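You operate a simulated robot arm through the tools that you are given. There is no shell and no other tool.

You are at the controls of a simulated robot arm. One attempt, no reset.

TASK
Key the job card's addresses for lamps one and four, then go back to lamp two.
Fine: Lamps two and three keep their addresses; faders stay.

It is judged by the outcome, as a careful person would: the job done as asked, and still so three seconds after it is handed in. It fails if anything else is knocked over, pushed out of place, dropped, spilled or broken.

THE ROBOT
A 7-joint arm with a two-finger parallel gripper, fixed in place. Base frame: the origin is on the floor under the middle of its stand, x ahead of it, y to its left, z up. Readings come in m, degrees, newtons and seconds.
With the tool pointing down near the work surface it reaches from about 0.42 to 0.9 m from the base axis. Its first joint turns from -143.0 to 143.0 degrees. Payload 3 kg.
The tool frame sits at the grasp point between the pads (the TCP): z along the fingers, y along the line on which they close. The tips reach 0.03 m beyond it. Largest opening 0.094 m; finger width 0.028, thickness 0.01; the body of the gripper, 0.05 by 0.096 m, starts 0.055 m behind the TCP.
Orientation is told as [roll, pitch, yaw] about the base's x, y, z axes, in that order, counted from this pose: with the fingers straight down and closing along the base's y, the tool's x points along the base's -x, its y along +y and its z along -z.

THE INTERFACE
- The arm moves only by the tool play_rows. Its argument "targets" is a list of rows, each a list of 2 entries, a list of its own where there are three numbers: the shift along the tool's x, y, z in m, then the turn, a rotation vector about the tool's x, y, z in degrees. In form: [[[dx, dy, dz], [rx, ry, rz]], ...]. A call has 1 to 20 rows; each row shifts and turns the commanded pose from where the row before left it, along the tool's axes as they then stand. "fingers" is the finger opening in m, from 0 to 0.094, set as the call begins (left out, the last holds). A row lasts 0.2 s, in which the tool goes at most 0.05 m and 8.6 degrees; a call with a longer step from one row to the next is refused whole, and so is a gripper value outside its range. A pose out of reach is approached as far as the arm can. The call stops where the force on the tool passes 40 N (or 10 N more than at its start, if that is more) or the arm is blocked; 0.2 s more then pass. The fingers move at their own pace (about 0.072 m/s each) and stop on an object; they squeeze with about 36 N. The grip force told is the motor's: it shows also when the fingers shut on nothing. Time passes only in rows, and 0.2 s behind the last, so rows that do not move let the fingers close. It gives the time, the measured TCP pose, the force on the tool (base axes), the opening and the grip force at its end, in the units of the frame above (readings bear some noise), with the torque about the TCP (base axes, N m) and any sound that the robot's microphone picked up, and new pictures: "pictures" is both (left out), scene, wrist or none.
- Cameras (640 x 400 px; columns grow to the right, rows downward): "scene" is fixed at [0.399, -0.6494, 1.5482]; the picture's right is [0.98, -0.21, 0.00], its down [-0.18, -0.80, -0.57] and it looks along [0.12, 0.55, -0.82] (base axes); focal length 214 px, centre (320, 200). "wrist" rides on the gripper at [0.076, 0.014, -0.102] in the tool frame; the picture's right is [-0.18, 0.98, 0.00], its down [-0.75, -0.14, -0.64] and it looks along [-0.63, -0.12, 0.77] (tool axes); focal length 243 px, centre (320, 200). There is no depth. A picture from a camera that has moved, and an enlarged one, comes with that camera's place and axes in the base frame and with its lens.
- enlarge(camera, box): a new picture of the part [left, top, right, bottom] of that camera's present view, enlarged. It takes no simulated time.
- hand_in(): hands the job in; it is judged then, once.

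Places have to be worked out from the pictures, the camera data and where the tool is seen. Open the gripper and draw the arm clear of the work before you hand the job in, unless the task says otherwise.

The tools are called after "Emit:" as name(argument=value, ...) on one line, values as JSON. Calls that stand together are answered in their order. play_rows: Moves the arm, as the interface text tells. Its arguments: {"type":"object","properties":{"targets":{"type":"array"},"fingers":{"type":"number"},"pictures":{"type":"string","enum":["both","scene","wrist","none"]}},"required":["targets"]} The other tools are called the same way: enlarge (camera, box) takes an enlarged picture of a part of a camera's view; hand_in () hands the job in.

At the start:

```text
clock: 0.0
ee_pos: [0.6707, -0.009, 1.034]
orientation: [0.0, 0.0, 0.0]
contact_force: [-0.3, 0.4, 0.2]
moment: [0.0, 0.0, 0.01]
finger_gap: 0.0938
finger_force: 0.0
```

scene: 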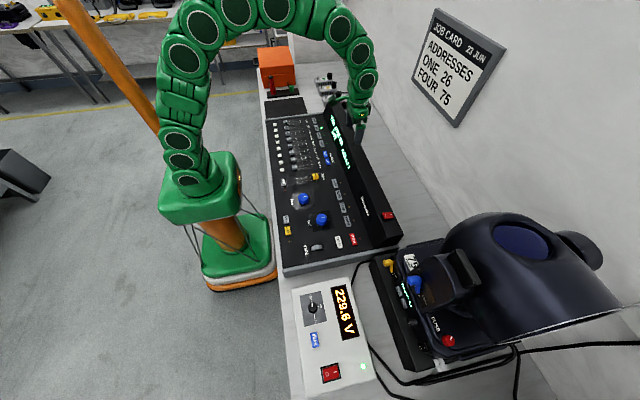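
wrist: 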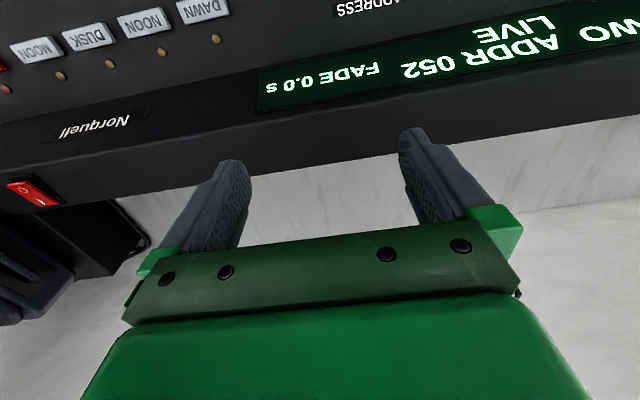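

The job card reads ONE 26, FOUR 75 and the console shows lamp TWO, ADDR 052. I'll enlarge the console and the card to read the labels.

Emit:
enlarge(camera="scene", box=[260, 90, 400, 180])

Emit:
enlarge(camera="scene", box=[265, 165, 405, 275])

Emit:
enlarge(camera="scene", box=[400, 0, 520, 130])

Emit:
enlarge(camera="wrist", box=[0, 0, 640, 230])

```text
4.44 times, centred on (330, 135) of scene
camera zoom: at [0.399, -0.6494, 1.5482], right [0.98, -0.21, 0.0], down [-0.18, -0.8, -0.57], along [0.12, 0.55, -0.82], focal length 953 px, centre (276, 489)
```

zoom: 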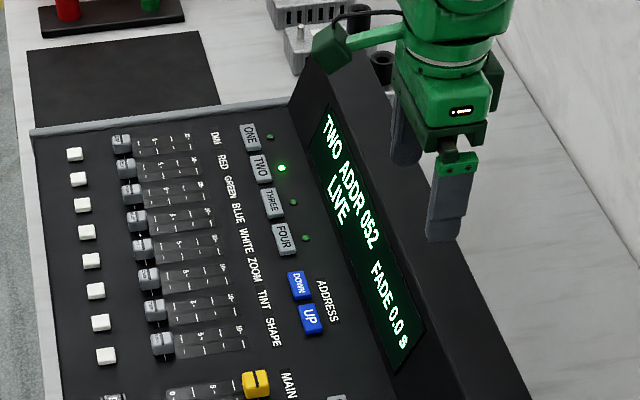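

```text
3.64 times, centred on (335, 220) of scene
camera zoom: at [0.399, -0.6494, 1.5482], right [0.98, -0.21, 0.0], down [-0.18, -0.8, -0.57], along [0.12, 0.55, -0.82], focal length 780 px, centre (266, 127)
```

zoom: 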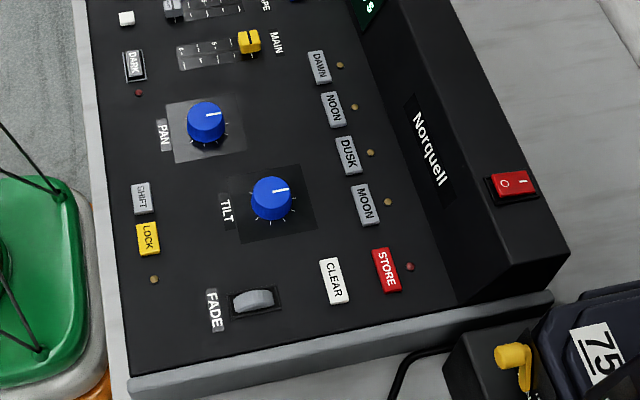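

```text
3.08 times, centred on (460, 65) of scene
camera zoom: at [0.399, -0.6494, 1.5482], right [0.98, -0.21, 0.0], down [-0.18, -0.8, -0.57], along [0.12, 0.55, -0.82], focal length 660 px, centre (-111, 615)
```

zoom: 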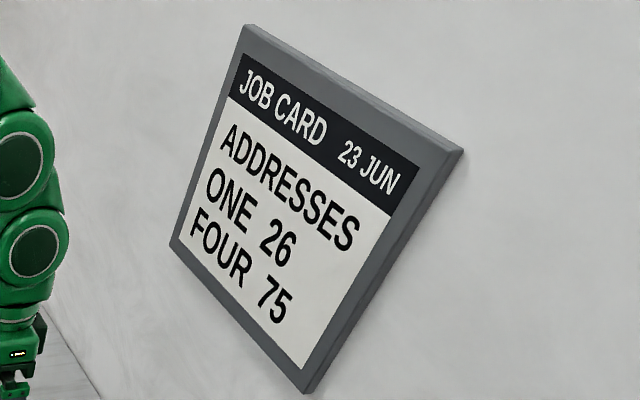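

```text
1.00 times, centred on (320, 115) of wrist (not enlarged: the box is as wide or as high as the picture)
camera zoom: at [0.5949, 0.0055, 1.1368], right [0.18, 0.98, 0.0], down [0.75, -0.14, 0.64], along [0.63, -0.12, -0.77], focal length 243 px, centre (320, 285)
```

zoom: 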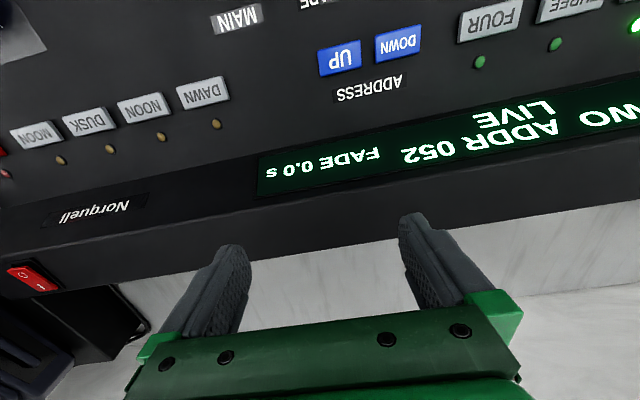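

The console lies with its long side along y, and the buttons are at roughly x≈0.58, z≈0.85 (rough triangulation: UP ≈ (0.584, 0.024), DOWN ≈ (0.583, 0.073)). I'll close the fingers and move to a safe height above UP/DOWN for a better view with the wrist camera.

Emit:
play_rows(targets=[[[0.03, 0.013, 0.0], [0, 0, 0]], [[0.03, 0.013, 0.0], [0, 0, 0]], [[0.03, 0.013, 0.0], [0, 0, 0]], [[0, 0, 0], [0, 0, 0]], [[0, 0, 0], [0, 0, 0]]], fingers=0)

```text
clock: 1.2
ee_pos: [0.5791, 0.0305, 1.0349]
orientation: [0.0, 0.0, 0.0]
contact_force: [-0.9, 0.2, 0.8]
moment: [-0.01, -0.01, 0.0]
finger_gap: 0.0
finger_force: 33.2
camera wrist: at [0.5022, 0.0451, 1.1374], right [0.18, 0.98, 0.0], down [0.75, -0.14, 0.64], along [0.63, -0.12, -0.77], focal length 243 px, centre (320, 200)
```

scene: 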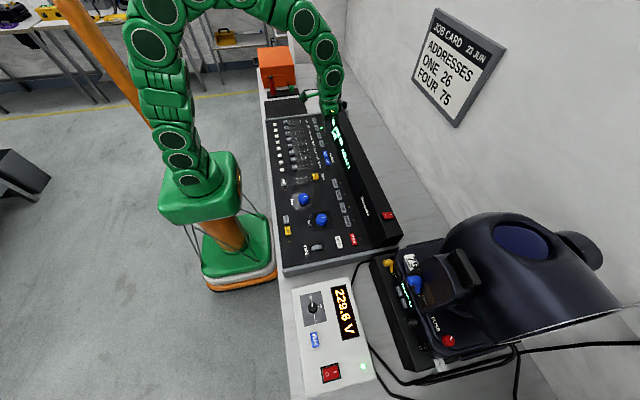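
wrist: 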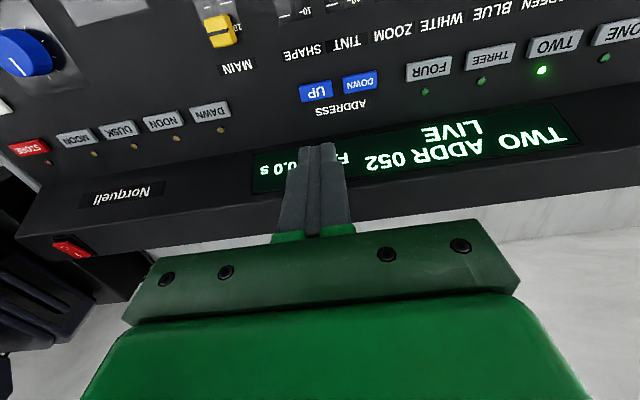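

UP is at ≈(0.583, 0.025, 0.843), DOWN at y≈0.076, FOUR y≈0.149, THREE y≈0.212, TWO y≈0.273, ONE y≈0.335, all at x≈0.583. I'll travel high to a point above ONE.

Emit:
play_rows(targets=[[[-0.0039, 0.044, 0.0], [0, 0, 0]], [[0, 0.044, 0.0], [0, 0, 0]], [[0, 0.044, 0.0], [0, 0, 0]], [[0, 0.044, 0], [0, 0, 0]], [[0, 0.044, 0], [0, 0, 0]], [[0, 0.044, 0], [0, 0, 0]], [[0, 0.0405, 0], [0, 0, 0]], [[0, 0, 0.04], [0, 0, 0]], [[0, 0, 0.04], [0, 0, 0]], [[0, 0, 0], [0, 0, 0]]], fingers=0)

```text
clock: 3.4
ee_pos: [0.5852, 0.334, 0.9522]
orientation: [0.0, 0.0, 0.0]
contact_force: [0.3, 1.0, 0.5]
moment: [0.01, -0.01, -0.03]
finger_gap: 0.0001
finger_force: 33.4
camera wrist: at [0.5098, 0.3492, 1.0539], right [0.18, 0.98, 0.0], down [0.75, -0.14, 0.64], along [0.63, -0.12, -0.77], focal length 243 px, centre (320, 200)
```

scene: 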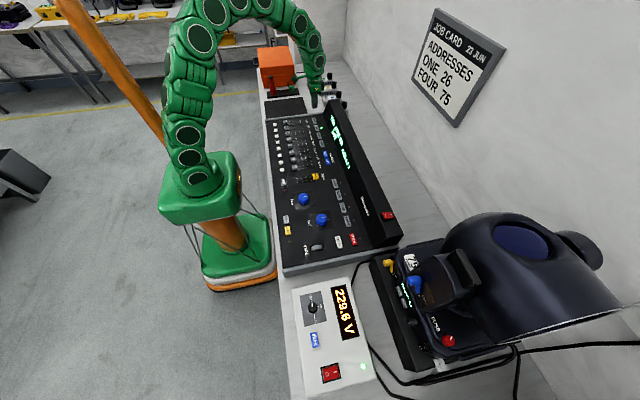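
wrist: 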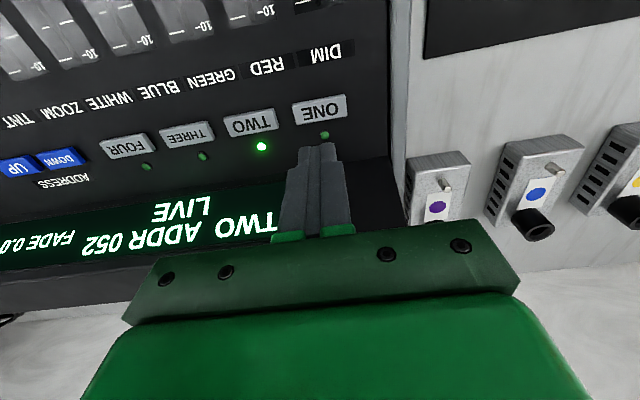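

ONE is centered under the fingertips (computed ≈(0.583, 0.336)). I lower to just above the button and check.

Emit:
play_rows(targets=[[[0, 0, 0.035], [0, 0, 0]], [[0, 0.0005, 0.03], [0, 0, 0]], [[0, 0, 0], [0, 0, 0]]], fingers=0)

```text
clock: 4.2
ee_pos: [0.5876, 0.3334, 0.8872]
orientation: [0.0, -0.1, 0.0]
contact_force: [0.2, -0.4, -0.4]
moment: [-0.01, -0.01, 0.0]
finger_gap: 0.0
finger_force: 32.7
camera wrist: at [0.5105, 0.3494, 0.9895], right [0.18, 0.98, 0.0], down [0.75, -0.14, 0.64], along [0.63, -0.12, -0.77], focal length 243 px, centre (320, 200)
```

scene: 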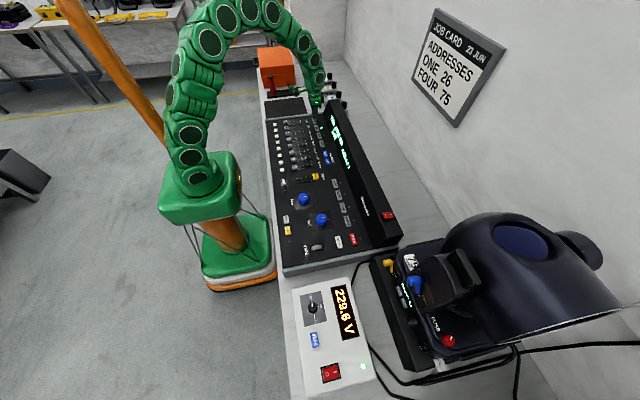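
wrist: 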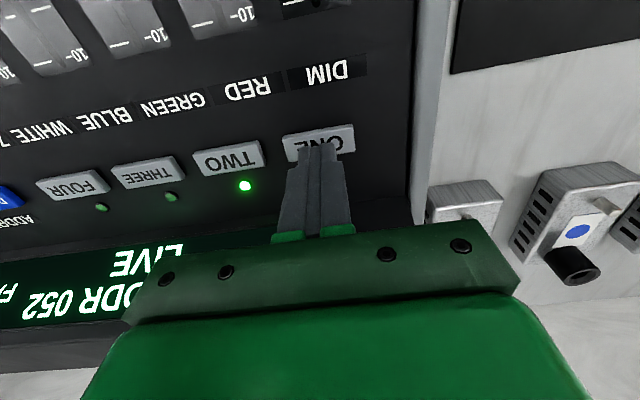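

The closed fingertips are directly over ONE, about 14 mm above it. I descend in small steps to feel the button.

Emit:
play_rows(targets=[[[0.002, 0.001, 0.006], [0, 0, 0]], [[0, 0, 0.003], [0, 0, 0]], [[0, 0, 0.002], [0, 0, 0]], [[0, 0, 0.002], [0, 0, 0]]], fingers=0, pictures="wrist")

```text
clock: 5.2
ee_pos: [0.5841, 0.3361, 0.8756]
orientation: [0.0, 0.1, 0.0]
contact_force: [-0.3, 1.3, 1.3]
moment: [0.02, 0.02, -0.02]
finger_gap: 0.0
finger_force: 33.8
heard: click
camera wrist: at [0.508, 0.3507, 0.9779], right [0.18, 0.98, 0.0], down [0.75, -0.14, 0.64], along [0.63, -0.12, -0.77], focal length 243 px, centre (320, 200)
```

wrist: 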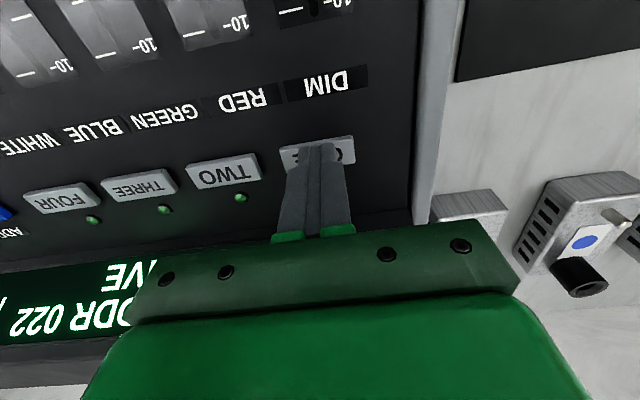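

A click was heard and the display now shows ADDR 022 (lamp ONE selected). I raise and move back to above UP (y≈0.025).

Emit:
play_rows(targets=[[[0, 0, -0.03], [0, 0, 0]], [[0, 0, -0.03], [0, 0, 0]], [[0, -0.044, 0.0], [0, 0, 0]], [[0, -0.044, 0.0], [0, 0, 0]], [[0, -0.044, 0], [0, 0, 0]], [[0, -0.044, 0], [0, 0, 0]], [[0, -0.045, 0], [0, 0, 0]], [[0, -0.045, 0], [0, 0, 0]], [[0, -0.045, 0], [0, 0, 0]], [[0, 0, 0], [0, 0, 0]], [[0, 0, 0], [0, 0, 0]]], fingers=0)

```text
clock: 7.6
ee_pos: [0.5839, 0.0204, 0.9382]
orientation: [0.1, 0.0, 0.0]
contact_force: [-0.5, -0.2, -0.2]
moment: [-0.01, -0.02, 0.02]
finger_gap: 0.0002
finger_force: 33.1
camera wrist: at [0.5077, 0.0357, 1.0409], right [0.18, 0.98, 0.0], down [0.75, -0.14, 0.64], along [0.63, -0.12, -0.77], focal length 243 px, centre (320, 200)
```

scene: 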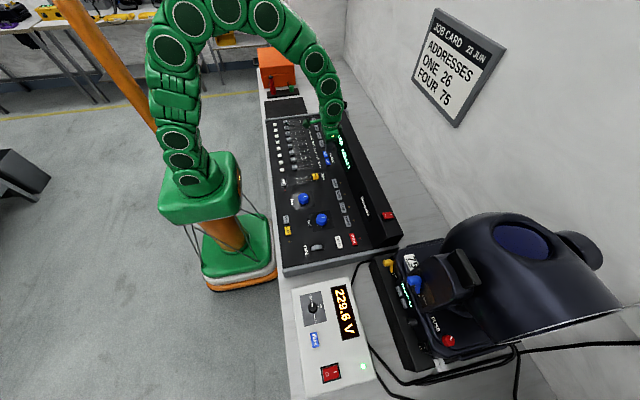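
wrist: 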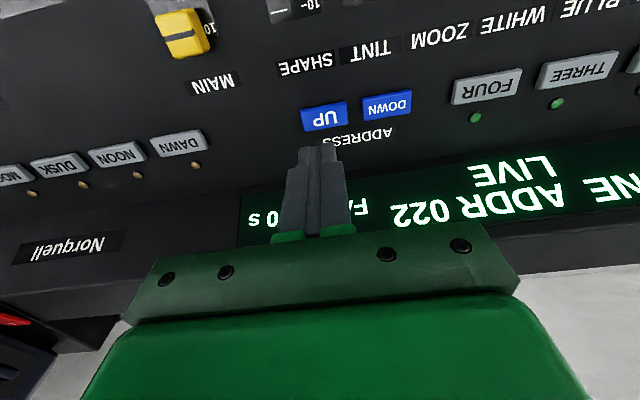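

The display reads "ONE ADDR 022". UP is at (0.583, 0.0245); I shift 3.5 mm in y and descend to just above it.

Emit:
play_rows(targets=[[[0, 0.0035, 0.03], [0, 0, 0]], [[0, 0, 0.024], [0, 0, 0]], [[0, 0, 0], [0, 0, 0]]], fingers=0, pictures="wrist")

```text
clock: 8.4
ee_pos: [0.5839, 0.0255, 0.8838]
orientation: [0.0, -0.1, 0.1]
contact_force: [-0.1, 0.7, 0.4]
moment: [0.01, -0.01, -0.03]
finger_gap: 0.0
finger_force: 33.0
camera wrist: at [0.5081, 0.0411, 0.9857], right [0.18, 0.98, 0.0], down [0.75, -0.14, 0.64], along [0.63, -0.12, -0.77], focal length 243 px, centre (320, 200)
```

wrist: 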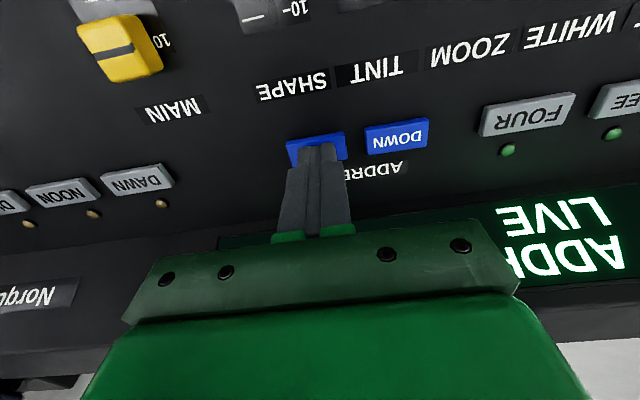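

Aligned over UP. I press once with a small dip, then rise to read the display.

Emit:
play_rows(targets=[[[0, 0, 0.006], [0, 0, 0]], [[0, 0, 0.0035], [0, 0, 0]], [[0, 0, -0.0095], [0, 0, 0]], [[0, 0, -0.035], [0, 0, 0]], [[0, 0, -0.02], [0, 0, 0]], [[0, 0, 0], [0, 0, 0]]], fingers=0, pictures="wrist")

```text
clock: 9.8
ee_pos: [0.5847, 0.0274, 0.9388]
orientation: [0.0, 0.0, -0.1]
contact_force: [0.9, -0.3, 0.2]
moment: [-0.01, 0.0, 0.01]
finger_gap: 0.0002
finger_force: 32.9
heard: click
camera wrist: at [0.5088, 0.0426, 1.0413], right [0.18, 0.98, 0.0], down [0.75, -0.14, 0.64], along [0.63, -0.12, -0.77], focal length 243 px, centre (320, 200)
```

wrist: 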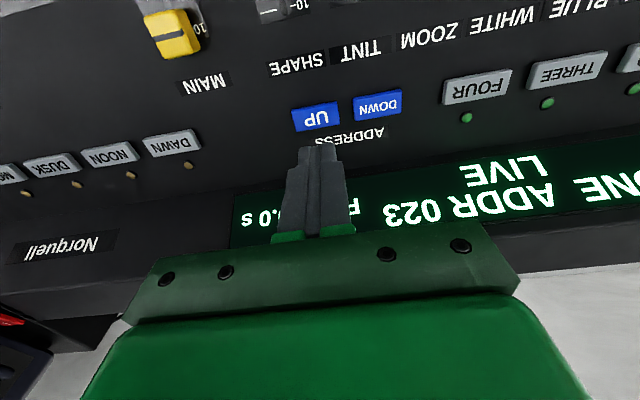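

One press took 022 to 023. I descend again and give two presses, then rise to read.

Emit:
play_rows(targets=[[[0, -0.0025, 0.035], [0, 0, 0]], [[0, 0, 0.02], [0, 0, 0]], [[0, 0, 0.006], [0, 0, 0]], [[0, 0, 0.0035], [0, 0, 0]], [[0, 0, -0.0095], [0, 0, 0]], [[0, 0, 0], [0, 0, 0]], [[0, 0, 0.006], [0, 0, 0]], [[0, 0, 0.0035], [0, 0, 0]], [[0, 0, -0.0095], [0, 0, 0]], [[0, 0, -0.035], [0, 0, 0]], [[0, 0, -0.02], [0, 0, 0]], [[0, 0, 0], [0, 0, 0]]], fingers=0, pictures="wrist")

```text
clock: 12.4
ee_pos: [0.5835, 0.0253, 0.9383]
orientation: [0.0, 0.0, 0.0]
contact_force: [-0.1, 0.1, 0.5]
moment: [0.0, -0.01, -0.02]
finger_gap: 0.0001
finger_force: 32.4
heard: click, click
camera wrist: at [0.5071, 0.0406, 1.0414], right [0.18, 0.98, 0.0], down [0.75, -0.14, 0.64], along [0.63, -0.12, -0.77], focal length 243 px, centre (320, 200)
```

wrist: 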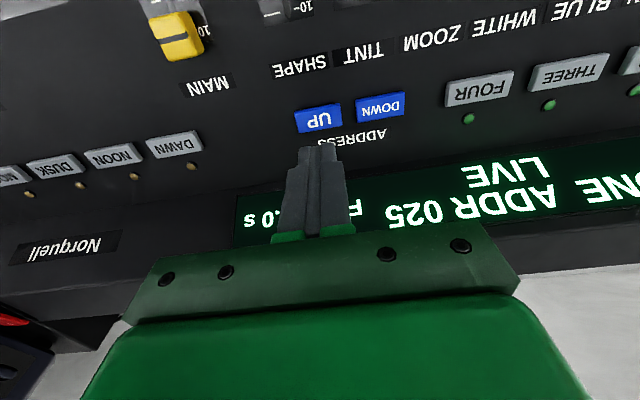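

Two clicks, and the display reads 025. One more press should make 026.

Emit:
play_rows(targets=[[[0, 0, 0.035], [0, 0, 0]], [[0, 0, 0.02], [0, 0, 0]], [[0, 0, 0.006], [0, 0, 0]], [[0, 0, 0.0035], [0, 0, 0]], [[0, 0, -0.0095], [0, 0, 0]], [[0, 0, -0.035], [0, 0, 0]], [[0, 0, -0.02], [0, 0, 0]], [[0, 0, 0], [0, 0, 0]]], fingers=0)

```text
clock: 14.2
ee_pos: [0.5835, 0.0253, 0.9358]
orientation: [0.0, 0.0, 0.0]
contact_force: [0.0, -0.3, 1.2]
moment: [0.03, -0.02, 0.01]
finger_gap: 0.0
finger_force: 33.0
heard: click
camera wrist: at [0.509, 0.0406, 1.0384], right [0.18, 0.98, 0.0], down [0.75, -0.14, 0.64], along [0.63, -0.12, -0.77], focal length 243 px, centre (320, 200)
```

scene: 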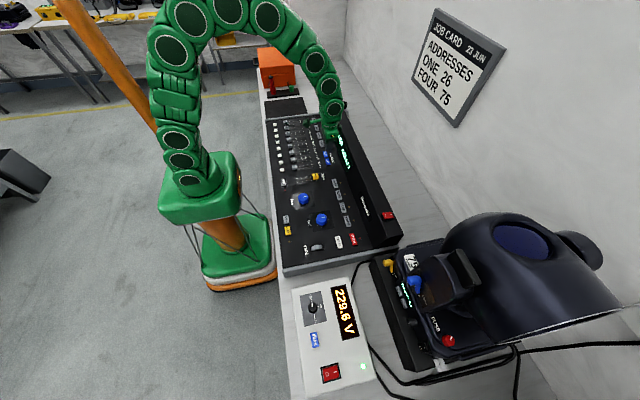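
wrist: 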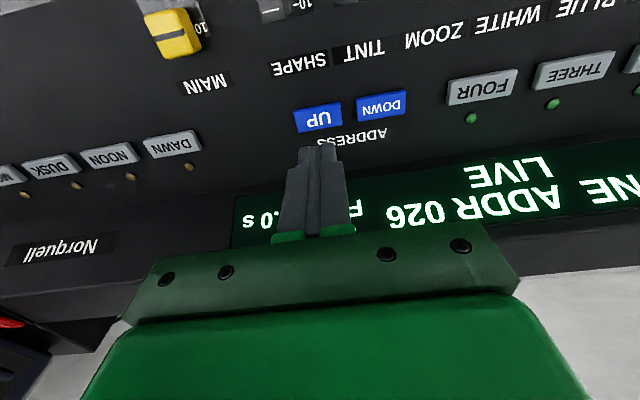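

Lamp ONE now reads 026. Next, move to FOUR (y≈0.150) and hover above it.

Emit:
play_rows(targets=[[[0, 0.042, 0], [0, 0, 0]], [[0, 0.042, 0], [0, 0, 0]], [[0, 0.041, 0], [0, 0, 0]], [[0, 0, 0], [0, 0, 0]], [[0, 0, 0.03], [0, 0, 0]], [[0, 0, 0.02], [0, 0, 0]], [[0, 0, 0], [0, 0, 0]]], fingers=0, pictures="wrist")

```text
clock: 15.8
ee_pos: [0.5823, 0.151, 0.8863]
orientation: [0.0, 0.0, 0.0]
contact_force: [0.8, -0.2, -0.7]
moment: [0.0, 0.04, 0.02]
finger_gap: 0.0001
finger_force: 32.7
camera wrist: at [0.5072, 0.1651, 0.9889], right [0.18, 0.98, 0.0], down [0.75, -0.14, 0.64], along [0.63, -0.12, -0.77], focal length 243 px, centre (320, 200)
```

wrist: 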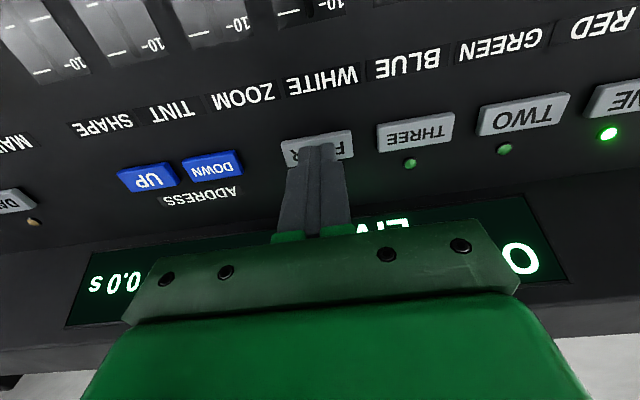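

Aligned over FOUR and about 5 mm higher than the earlier hover. I press once and rise to read the display.

Emit:
play_rows(targets=[[[0, 0, 0.008], [0, 0, 0]], [[0, 0, 0.0035], [0, 0, 0]], [[0, 0, 0.003], [0, 0, 0]], [[0, 0, -0.0145], [0, 0, 0]], [[0, 0, -0.03], [0, 0, 0]], [[0, 0, -0.02], [0, 0, 0]], [[0, 0, 0], [0, 0, 0]]], fingers=0, pictures="wrist")

```text
clock: 17.4
ee_pos: [0.582, 0.1502, 0.9374]
orientation: [-0.1, 0.0, -0.2]
contact_force: [-0.4, -0.5, 0.3]
moment: [-0.01, -0.02, 0.0]
finger_gap: 0.0
finger_force: 32.9
heard: click
camera wrist: at [0.5052, 0.1657, 1.0416], right [0.18, 0.98, 0.0], down [0.75, -0.14, 0.64], along [0.63, -0.12, -0.77], focal length 243 px, centre (320, 200)
```

wrist: 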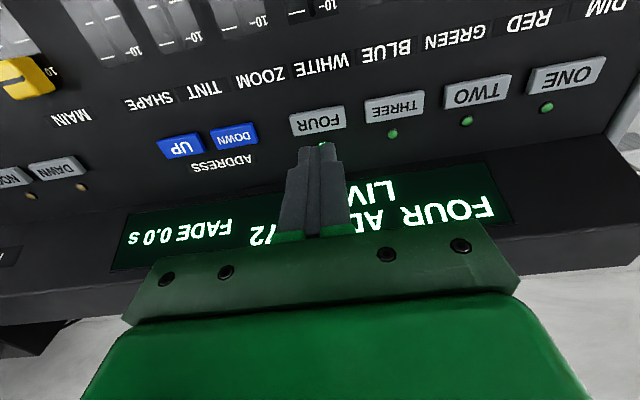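

FOUR is selected and its address ends in "72". I move back over UP to read it fully.

Emit:
play_rows(targets=[[[0, -0.042, 0], [0, 0, 0]], [[0, -0.042, 0], [0, 0, 0]], [[0, -0.0415, 0], [0, 0, 0]], [[0, 0, 0], [0, 0, 0]], [[0, 0, 0], [0, 0, 0]]], fingers=0, pictures="wrist")

```text
clock: 18.6
ee_pos: [0.5807, 0.0284, 0.9378]
orientation: [0.0, 0.0, 0.0]
contact_force: [-1.0, 0.2, 0.8]
moment: [-0.01, 0.0, 0.04]
finger_gap: 0.0
finger_force: 32.8
camera wrist: at [0.5047, 0.0426, 1.0406], right [0.18, 0.98, 0.0], down [0.75, -0.14, 0.64], along [0.63, -0.12, -0.77], focal length 243 px, centre (320, 200)
```

wrist: 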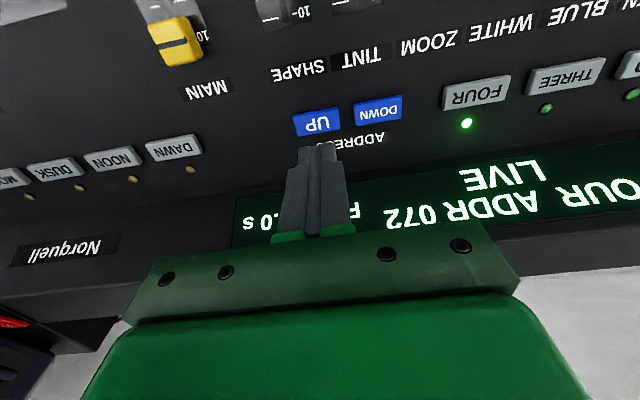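

Lamp FOUR is at 072, so three UP presses are needed. I correct the alignment by ~2 mm and press three times, then rise to read.

Emit:
play_rows(targets=[[[-0.0025, -0.0025, 0.035], [0, 0, 0]], [[0, 0, 0.02], [0, 0, 0]], [[0, 0, 0.006], [0, 0, 0]], [[0, 0, 0.0035], [0, 0, 0]], [[0, 0, -0.0095], [0, 0, 0]], [[0, 0, 0], [0, 0, 0]], [[0, 0, 0.006], [0, 0, 0]], [[0, 0, 0.0035], [0, 0, 0]], [[0, 0, -0.0095], [0, 0, 0]], [[0, 0, 0], [0, 0, 0]], [[0, 0, 0.006], [0, 0, 0]], [[0, 0, 0.0035], [0, 0, 0]], [[0, 0, -0.0095], [0, 0, 0]], [[0, 0, -0.035], [0, 0, 0]], [[0, 0, -0.02], [0, 0, 0]], [[0, 0, 0], [0, 0, 0]]], fingers=0, pictures="wrist")

```text
clock: 22.0
ee_pos: [0.5862, 0.0219, 0.939]
orientation: [-0.1, 0.0, 0.2]
contact_force: [-1.0, 0.8, 0.5]
moment: [-0.01, 0.02, 0.02]
finger_gap: 0.0
finger_force: 33.0
heard: click, click, click
camera wrist: at [0.5093, 0.0368, 1.0412], right [0.18, 0.98, 0.0], down [0.75, -0.14, 0.64], along [0.63, -0.12, -0.77], focal length 243 px, centre (320, 200)
```

wrist: 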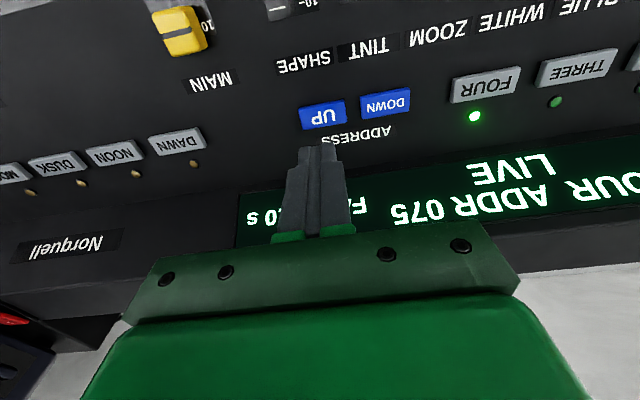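

Lamp FOUR now reads 075. I'll go to ONE again to verify that its 026 stuck before finishing on TWO.

Emit:
play_rows(targets=[[[0.001, 0.045, 0], [0, 0, 0]], [[0, 0.045, 0], [0, 0, 0]], [[0, 0.045, 0], [0, 0, 0]], [[0, 0.045, 0], [0, 0, 0]], [[0, 0.045, 0], [0, 0, 0]], [[0, 0.045, 0], [0, 0, 0]], [[0, 0.042, 0], [0, 0, 0]], [[0, 0, 0], [0, 0, 0]], [[0, 0, 0.03], [0, 0, 0]], [[0, 0, 0.02], [0, 0, 0]], [[0, 0, 0], [0, 0, 0]]], fingers=0, pictures="wrist")

```text
clock: 24.4
ee_pos: [0.5846, 0.3372, 0.8878]
orientation: [-0.1, 0.0, 0.0]
contact_force: [-0.1, -1.2, -0.7]
moment: [0.01, -0.01, 0.02]
finger_gap: 0.0
finger_force: 33.2
camera wrist: at [0.5078, 0.3515, 0.9904], right [0.18, 0.98, 0.0], down [0.75, -0.14, 0.64], along [0.63, -0.12, -0.77], focal length 243 px, centre (320, 200)
```

wrist: 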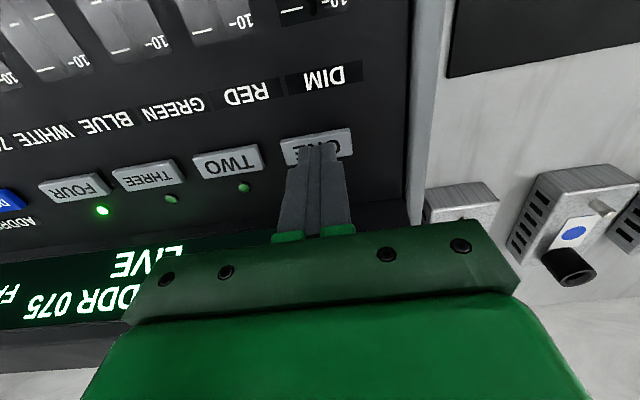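

Hovering over ONE, display still shows 075 for FOUR. I press ONE once and rise.

Emit:
play_rows(targets=[[[0, 0, 0.008], [0, 0, 0]], [[0, 0, 0.0035], [0, 0, 0]], [[0, 0, 0.003], [0, 0, 0]], [[0, 0, -0.0145], [0, 0, 0]], [[0, 0, -0.03], [0, 0, 0]], [[0, 0, -0.02], [0, 0, 0]], [[0, 0, 0], [0, 0, 0]]], fingers=0, pictures="wrist")

```text
clock: 26.0
ee_pos: [0.5858, 0.3351, 0.9398]
orientation: [0.0, 0.0, -0.1]
contact_force: [-0.4, 0.6, -0.3]
moment: [0.01, -0.01, 0.0]
finger_gap: 0.0001
finger_force: 32.9
heard: click
camera wrist: at [0.5086, 0.3491, 1.0419], right [0.19, 0.98, 0.0], down [0.75, -0.14, 0.64], along [0.63, -0.12, -0.77], focal length 243 px, centre (320, 200)
```

wrist: 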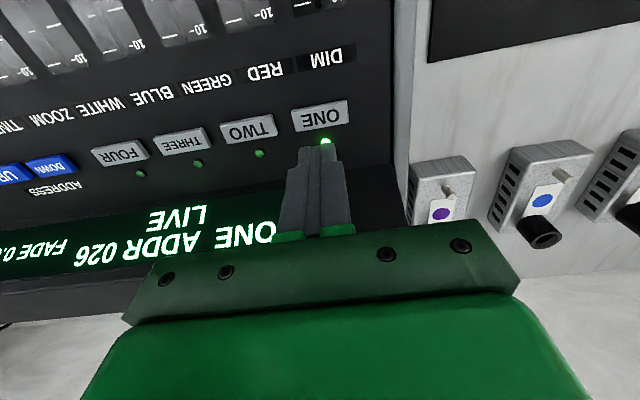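

ONE kept 026. Now move to TWO (y≈0.273) and hover.

Emit:
play_rows(targets=[[[0.001, -0.031, 0], [0, 0, 0]], [[0, -0.031, 0], [0, 0, 0]], [[0, 0, 0], [0, 0, 0]], [[0, 0, 0.03], [0, 0, 0]], [[0, 0, 0.02], [0, 0, 0]], [[0, 0, 0], [0, 0, 0]]], fingers=0, pictures="wrist")

```text
clock: 27.4
ee_pos: [0.5834, 0.2742, 0.8857]
orientation: [0.0, 0.0, 0.0]
contact_force: [-0.3, 0.1, 0.4]
moment: [0.0, -0.01, 0.02]
finger_gap: 0.0
finger_force: 32.7
camera wrist: at [0.5069, 0.2893, 0.9885], right [0.18, 0.98, 0.0], down [0.75, -0.14, 0.64], along [0.63, -0.12, -0.77], focal length 243 px, centre (320, 200)
```

wrist: 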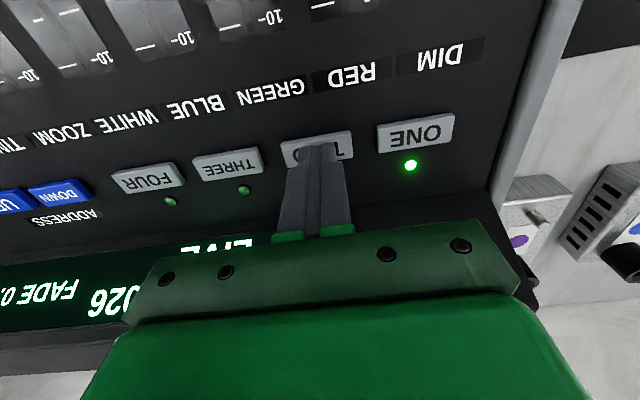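

Fingertips are centered on TWO. I press it once and rise well clear.

Emit:
play_rows(targets=[[[0, 0, 0.008], [0, 0, 0]], [[0, 0, 0.0035], [0, 0, 0]], [[0, 0, 0.003], [0, 0, 0]], [[0, 0, -0.0145], [0, 0, 0]], [[0, 0, -0.04], [0, 0, 0]], [[0, 0, -0.04], [0, 0, 0]], [[0, 0, -0.04], [0, 0, 0]], [[0, 0, -0.03], [0, 0, 0]], [[0, 0, 0], [0, 0, 0]]], fingers=0)

```text
clock: 29.4
ee_pos: [0.5816, 0.2754, 1.0354]
orientation: [0.0, 0.1, -0.1]
contact_force: [0.1, -0.1, 0.3]
moment: [0.0, -0.01, -0.01]
finger_gap: 0.0002
finger_force: 33.2
heard: click
camera wrist: at [0.506, 0.2892, 1.1383], right [0.18, 0.98, 0.0], down [0.75, -0.14, 0.64], along [0.63, -0.12, -0.77], focal length 243 px, centre (320, 200)
```

scene: 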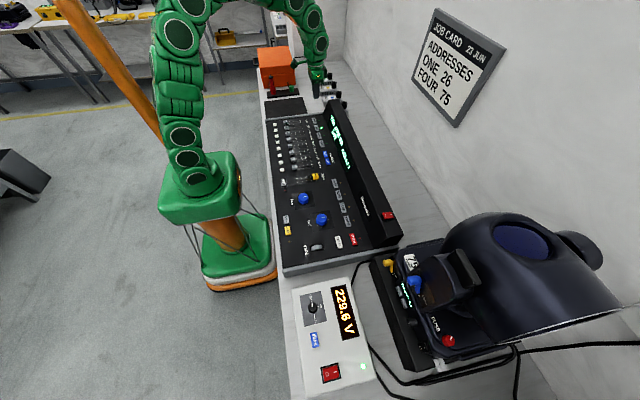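
wrist: 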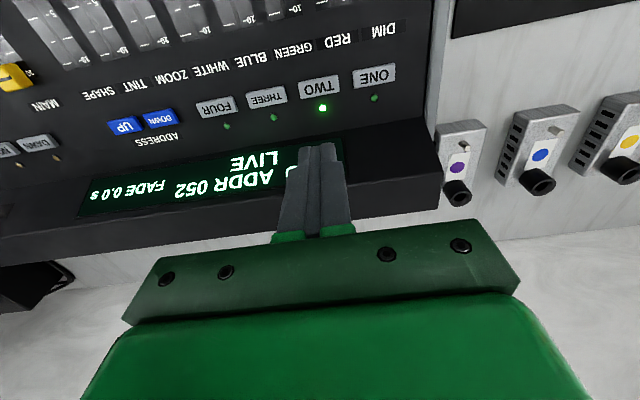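

TWO is lit and its address is still 052. I open the gripper and draw the arm up and clear.

Emit:
play_rows(targets=[[[0, 0, -0.04], [0, 0, 0]], [[0, -0.04, -0.03], [0, 0, 0]], [[0, -0.04, 0], [0, 0, 0]], [[0, 0, 0], [0, 0, 0]], [[0, 0, 0], [0, 0, 0]], [[0, 0, 0], [0, 0, 0]]], fingers=0.09)

Emit:
enlarge(camera="scene", box=[260, 90, 400, 180])

Emit:
enlarge(camera="scene", box=[265, 165, 405, 275])

```text
clock: 30.8
ee_pos: [0.583, 0.1935, 1.1069]
orientation: [0.0, 0.1, 0.0]
contact_force: [0.1, 0.2, 0.3]
moment: [0.01, -0.01, 0.0]
finger_gap: 0.0902
finger_force: 0.1
camera wrist: at [0.5069, 0.2074, 1.2099], right [0.18, 0.98, 0.0], down [0.75, -0.14, 0.64], along [0.63, -0.12, -0.77], focal length 243 px, centre (320, 200)
```

scene: 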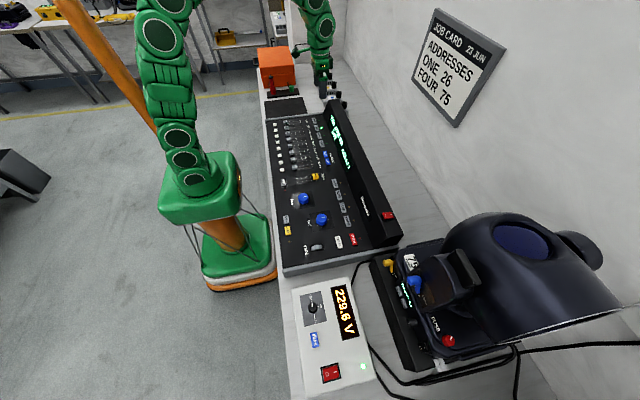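
wrist: 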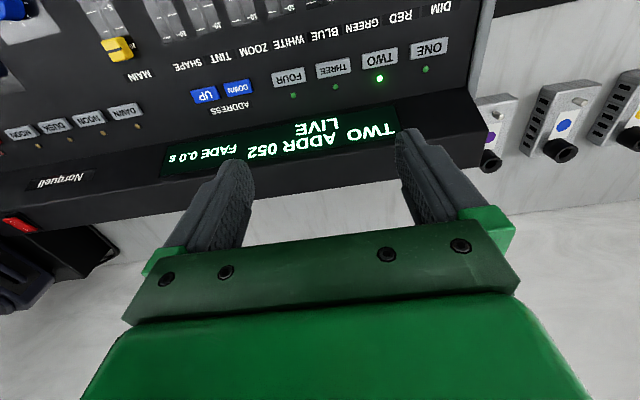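

```text
4.44 times, centred on (330, 135) of scene
camera zoom: at [0.399, -0.6494, 1.5482], right [0.98, -0.21, 0.0], down [-0.18, -0.8, -0.57], along [0.12, 0.55, -0.82], focal length 953 px, centre (276, 489)
```

zoom: 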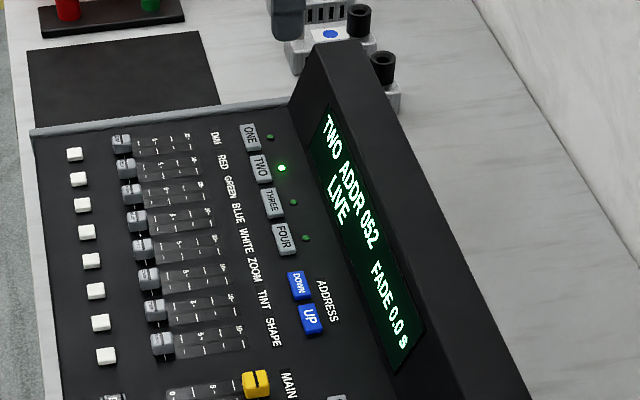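

```text
3.64 times, centred on (335, 220) of scene
camera zoom: at [0.399, -0.6494, 1.5482], right [0.98, -0.21, 0.0], down [-0.18, -0.8, -0.57], along [0.12, 0.55, -0.82], focal length 780 px, centre (266, 127)
```

zoom: 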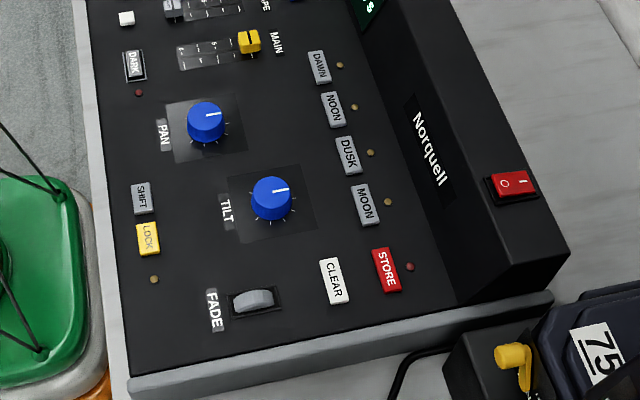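

The display shows "TWO ADDR 052 / LIVE", the TWO lamp is lit, and ONE (026) and FOUR (075) are set. The faders and other controls look unchanged, and the arm is clear with the gripper open, so I hand in.

Emit:
hand_in()

```text
The job is handed in.
```

The job card's addresses are keyed in: lamp one went from 022 to 026, and lamp four from 072 to 075. The console is back on lamp two, which still shows 052.

I selected lamp one again afterwards to check, and it still read 026. I never selected lamp three, so its address wasn't touched. The faders and other controls look the same as at the start. I used only the ONE, TWO, FOUR and UP buttons, and did not press STORE, since lamp one's address held without it.

The gripper is open and the arm is clear of the console. The job has been handed in, but no verdict came back.
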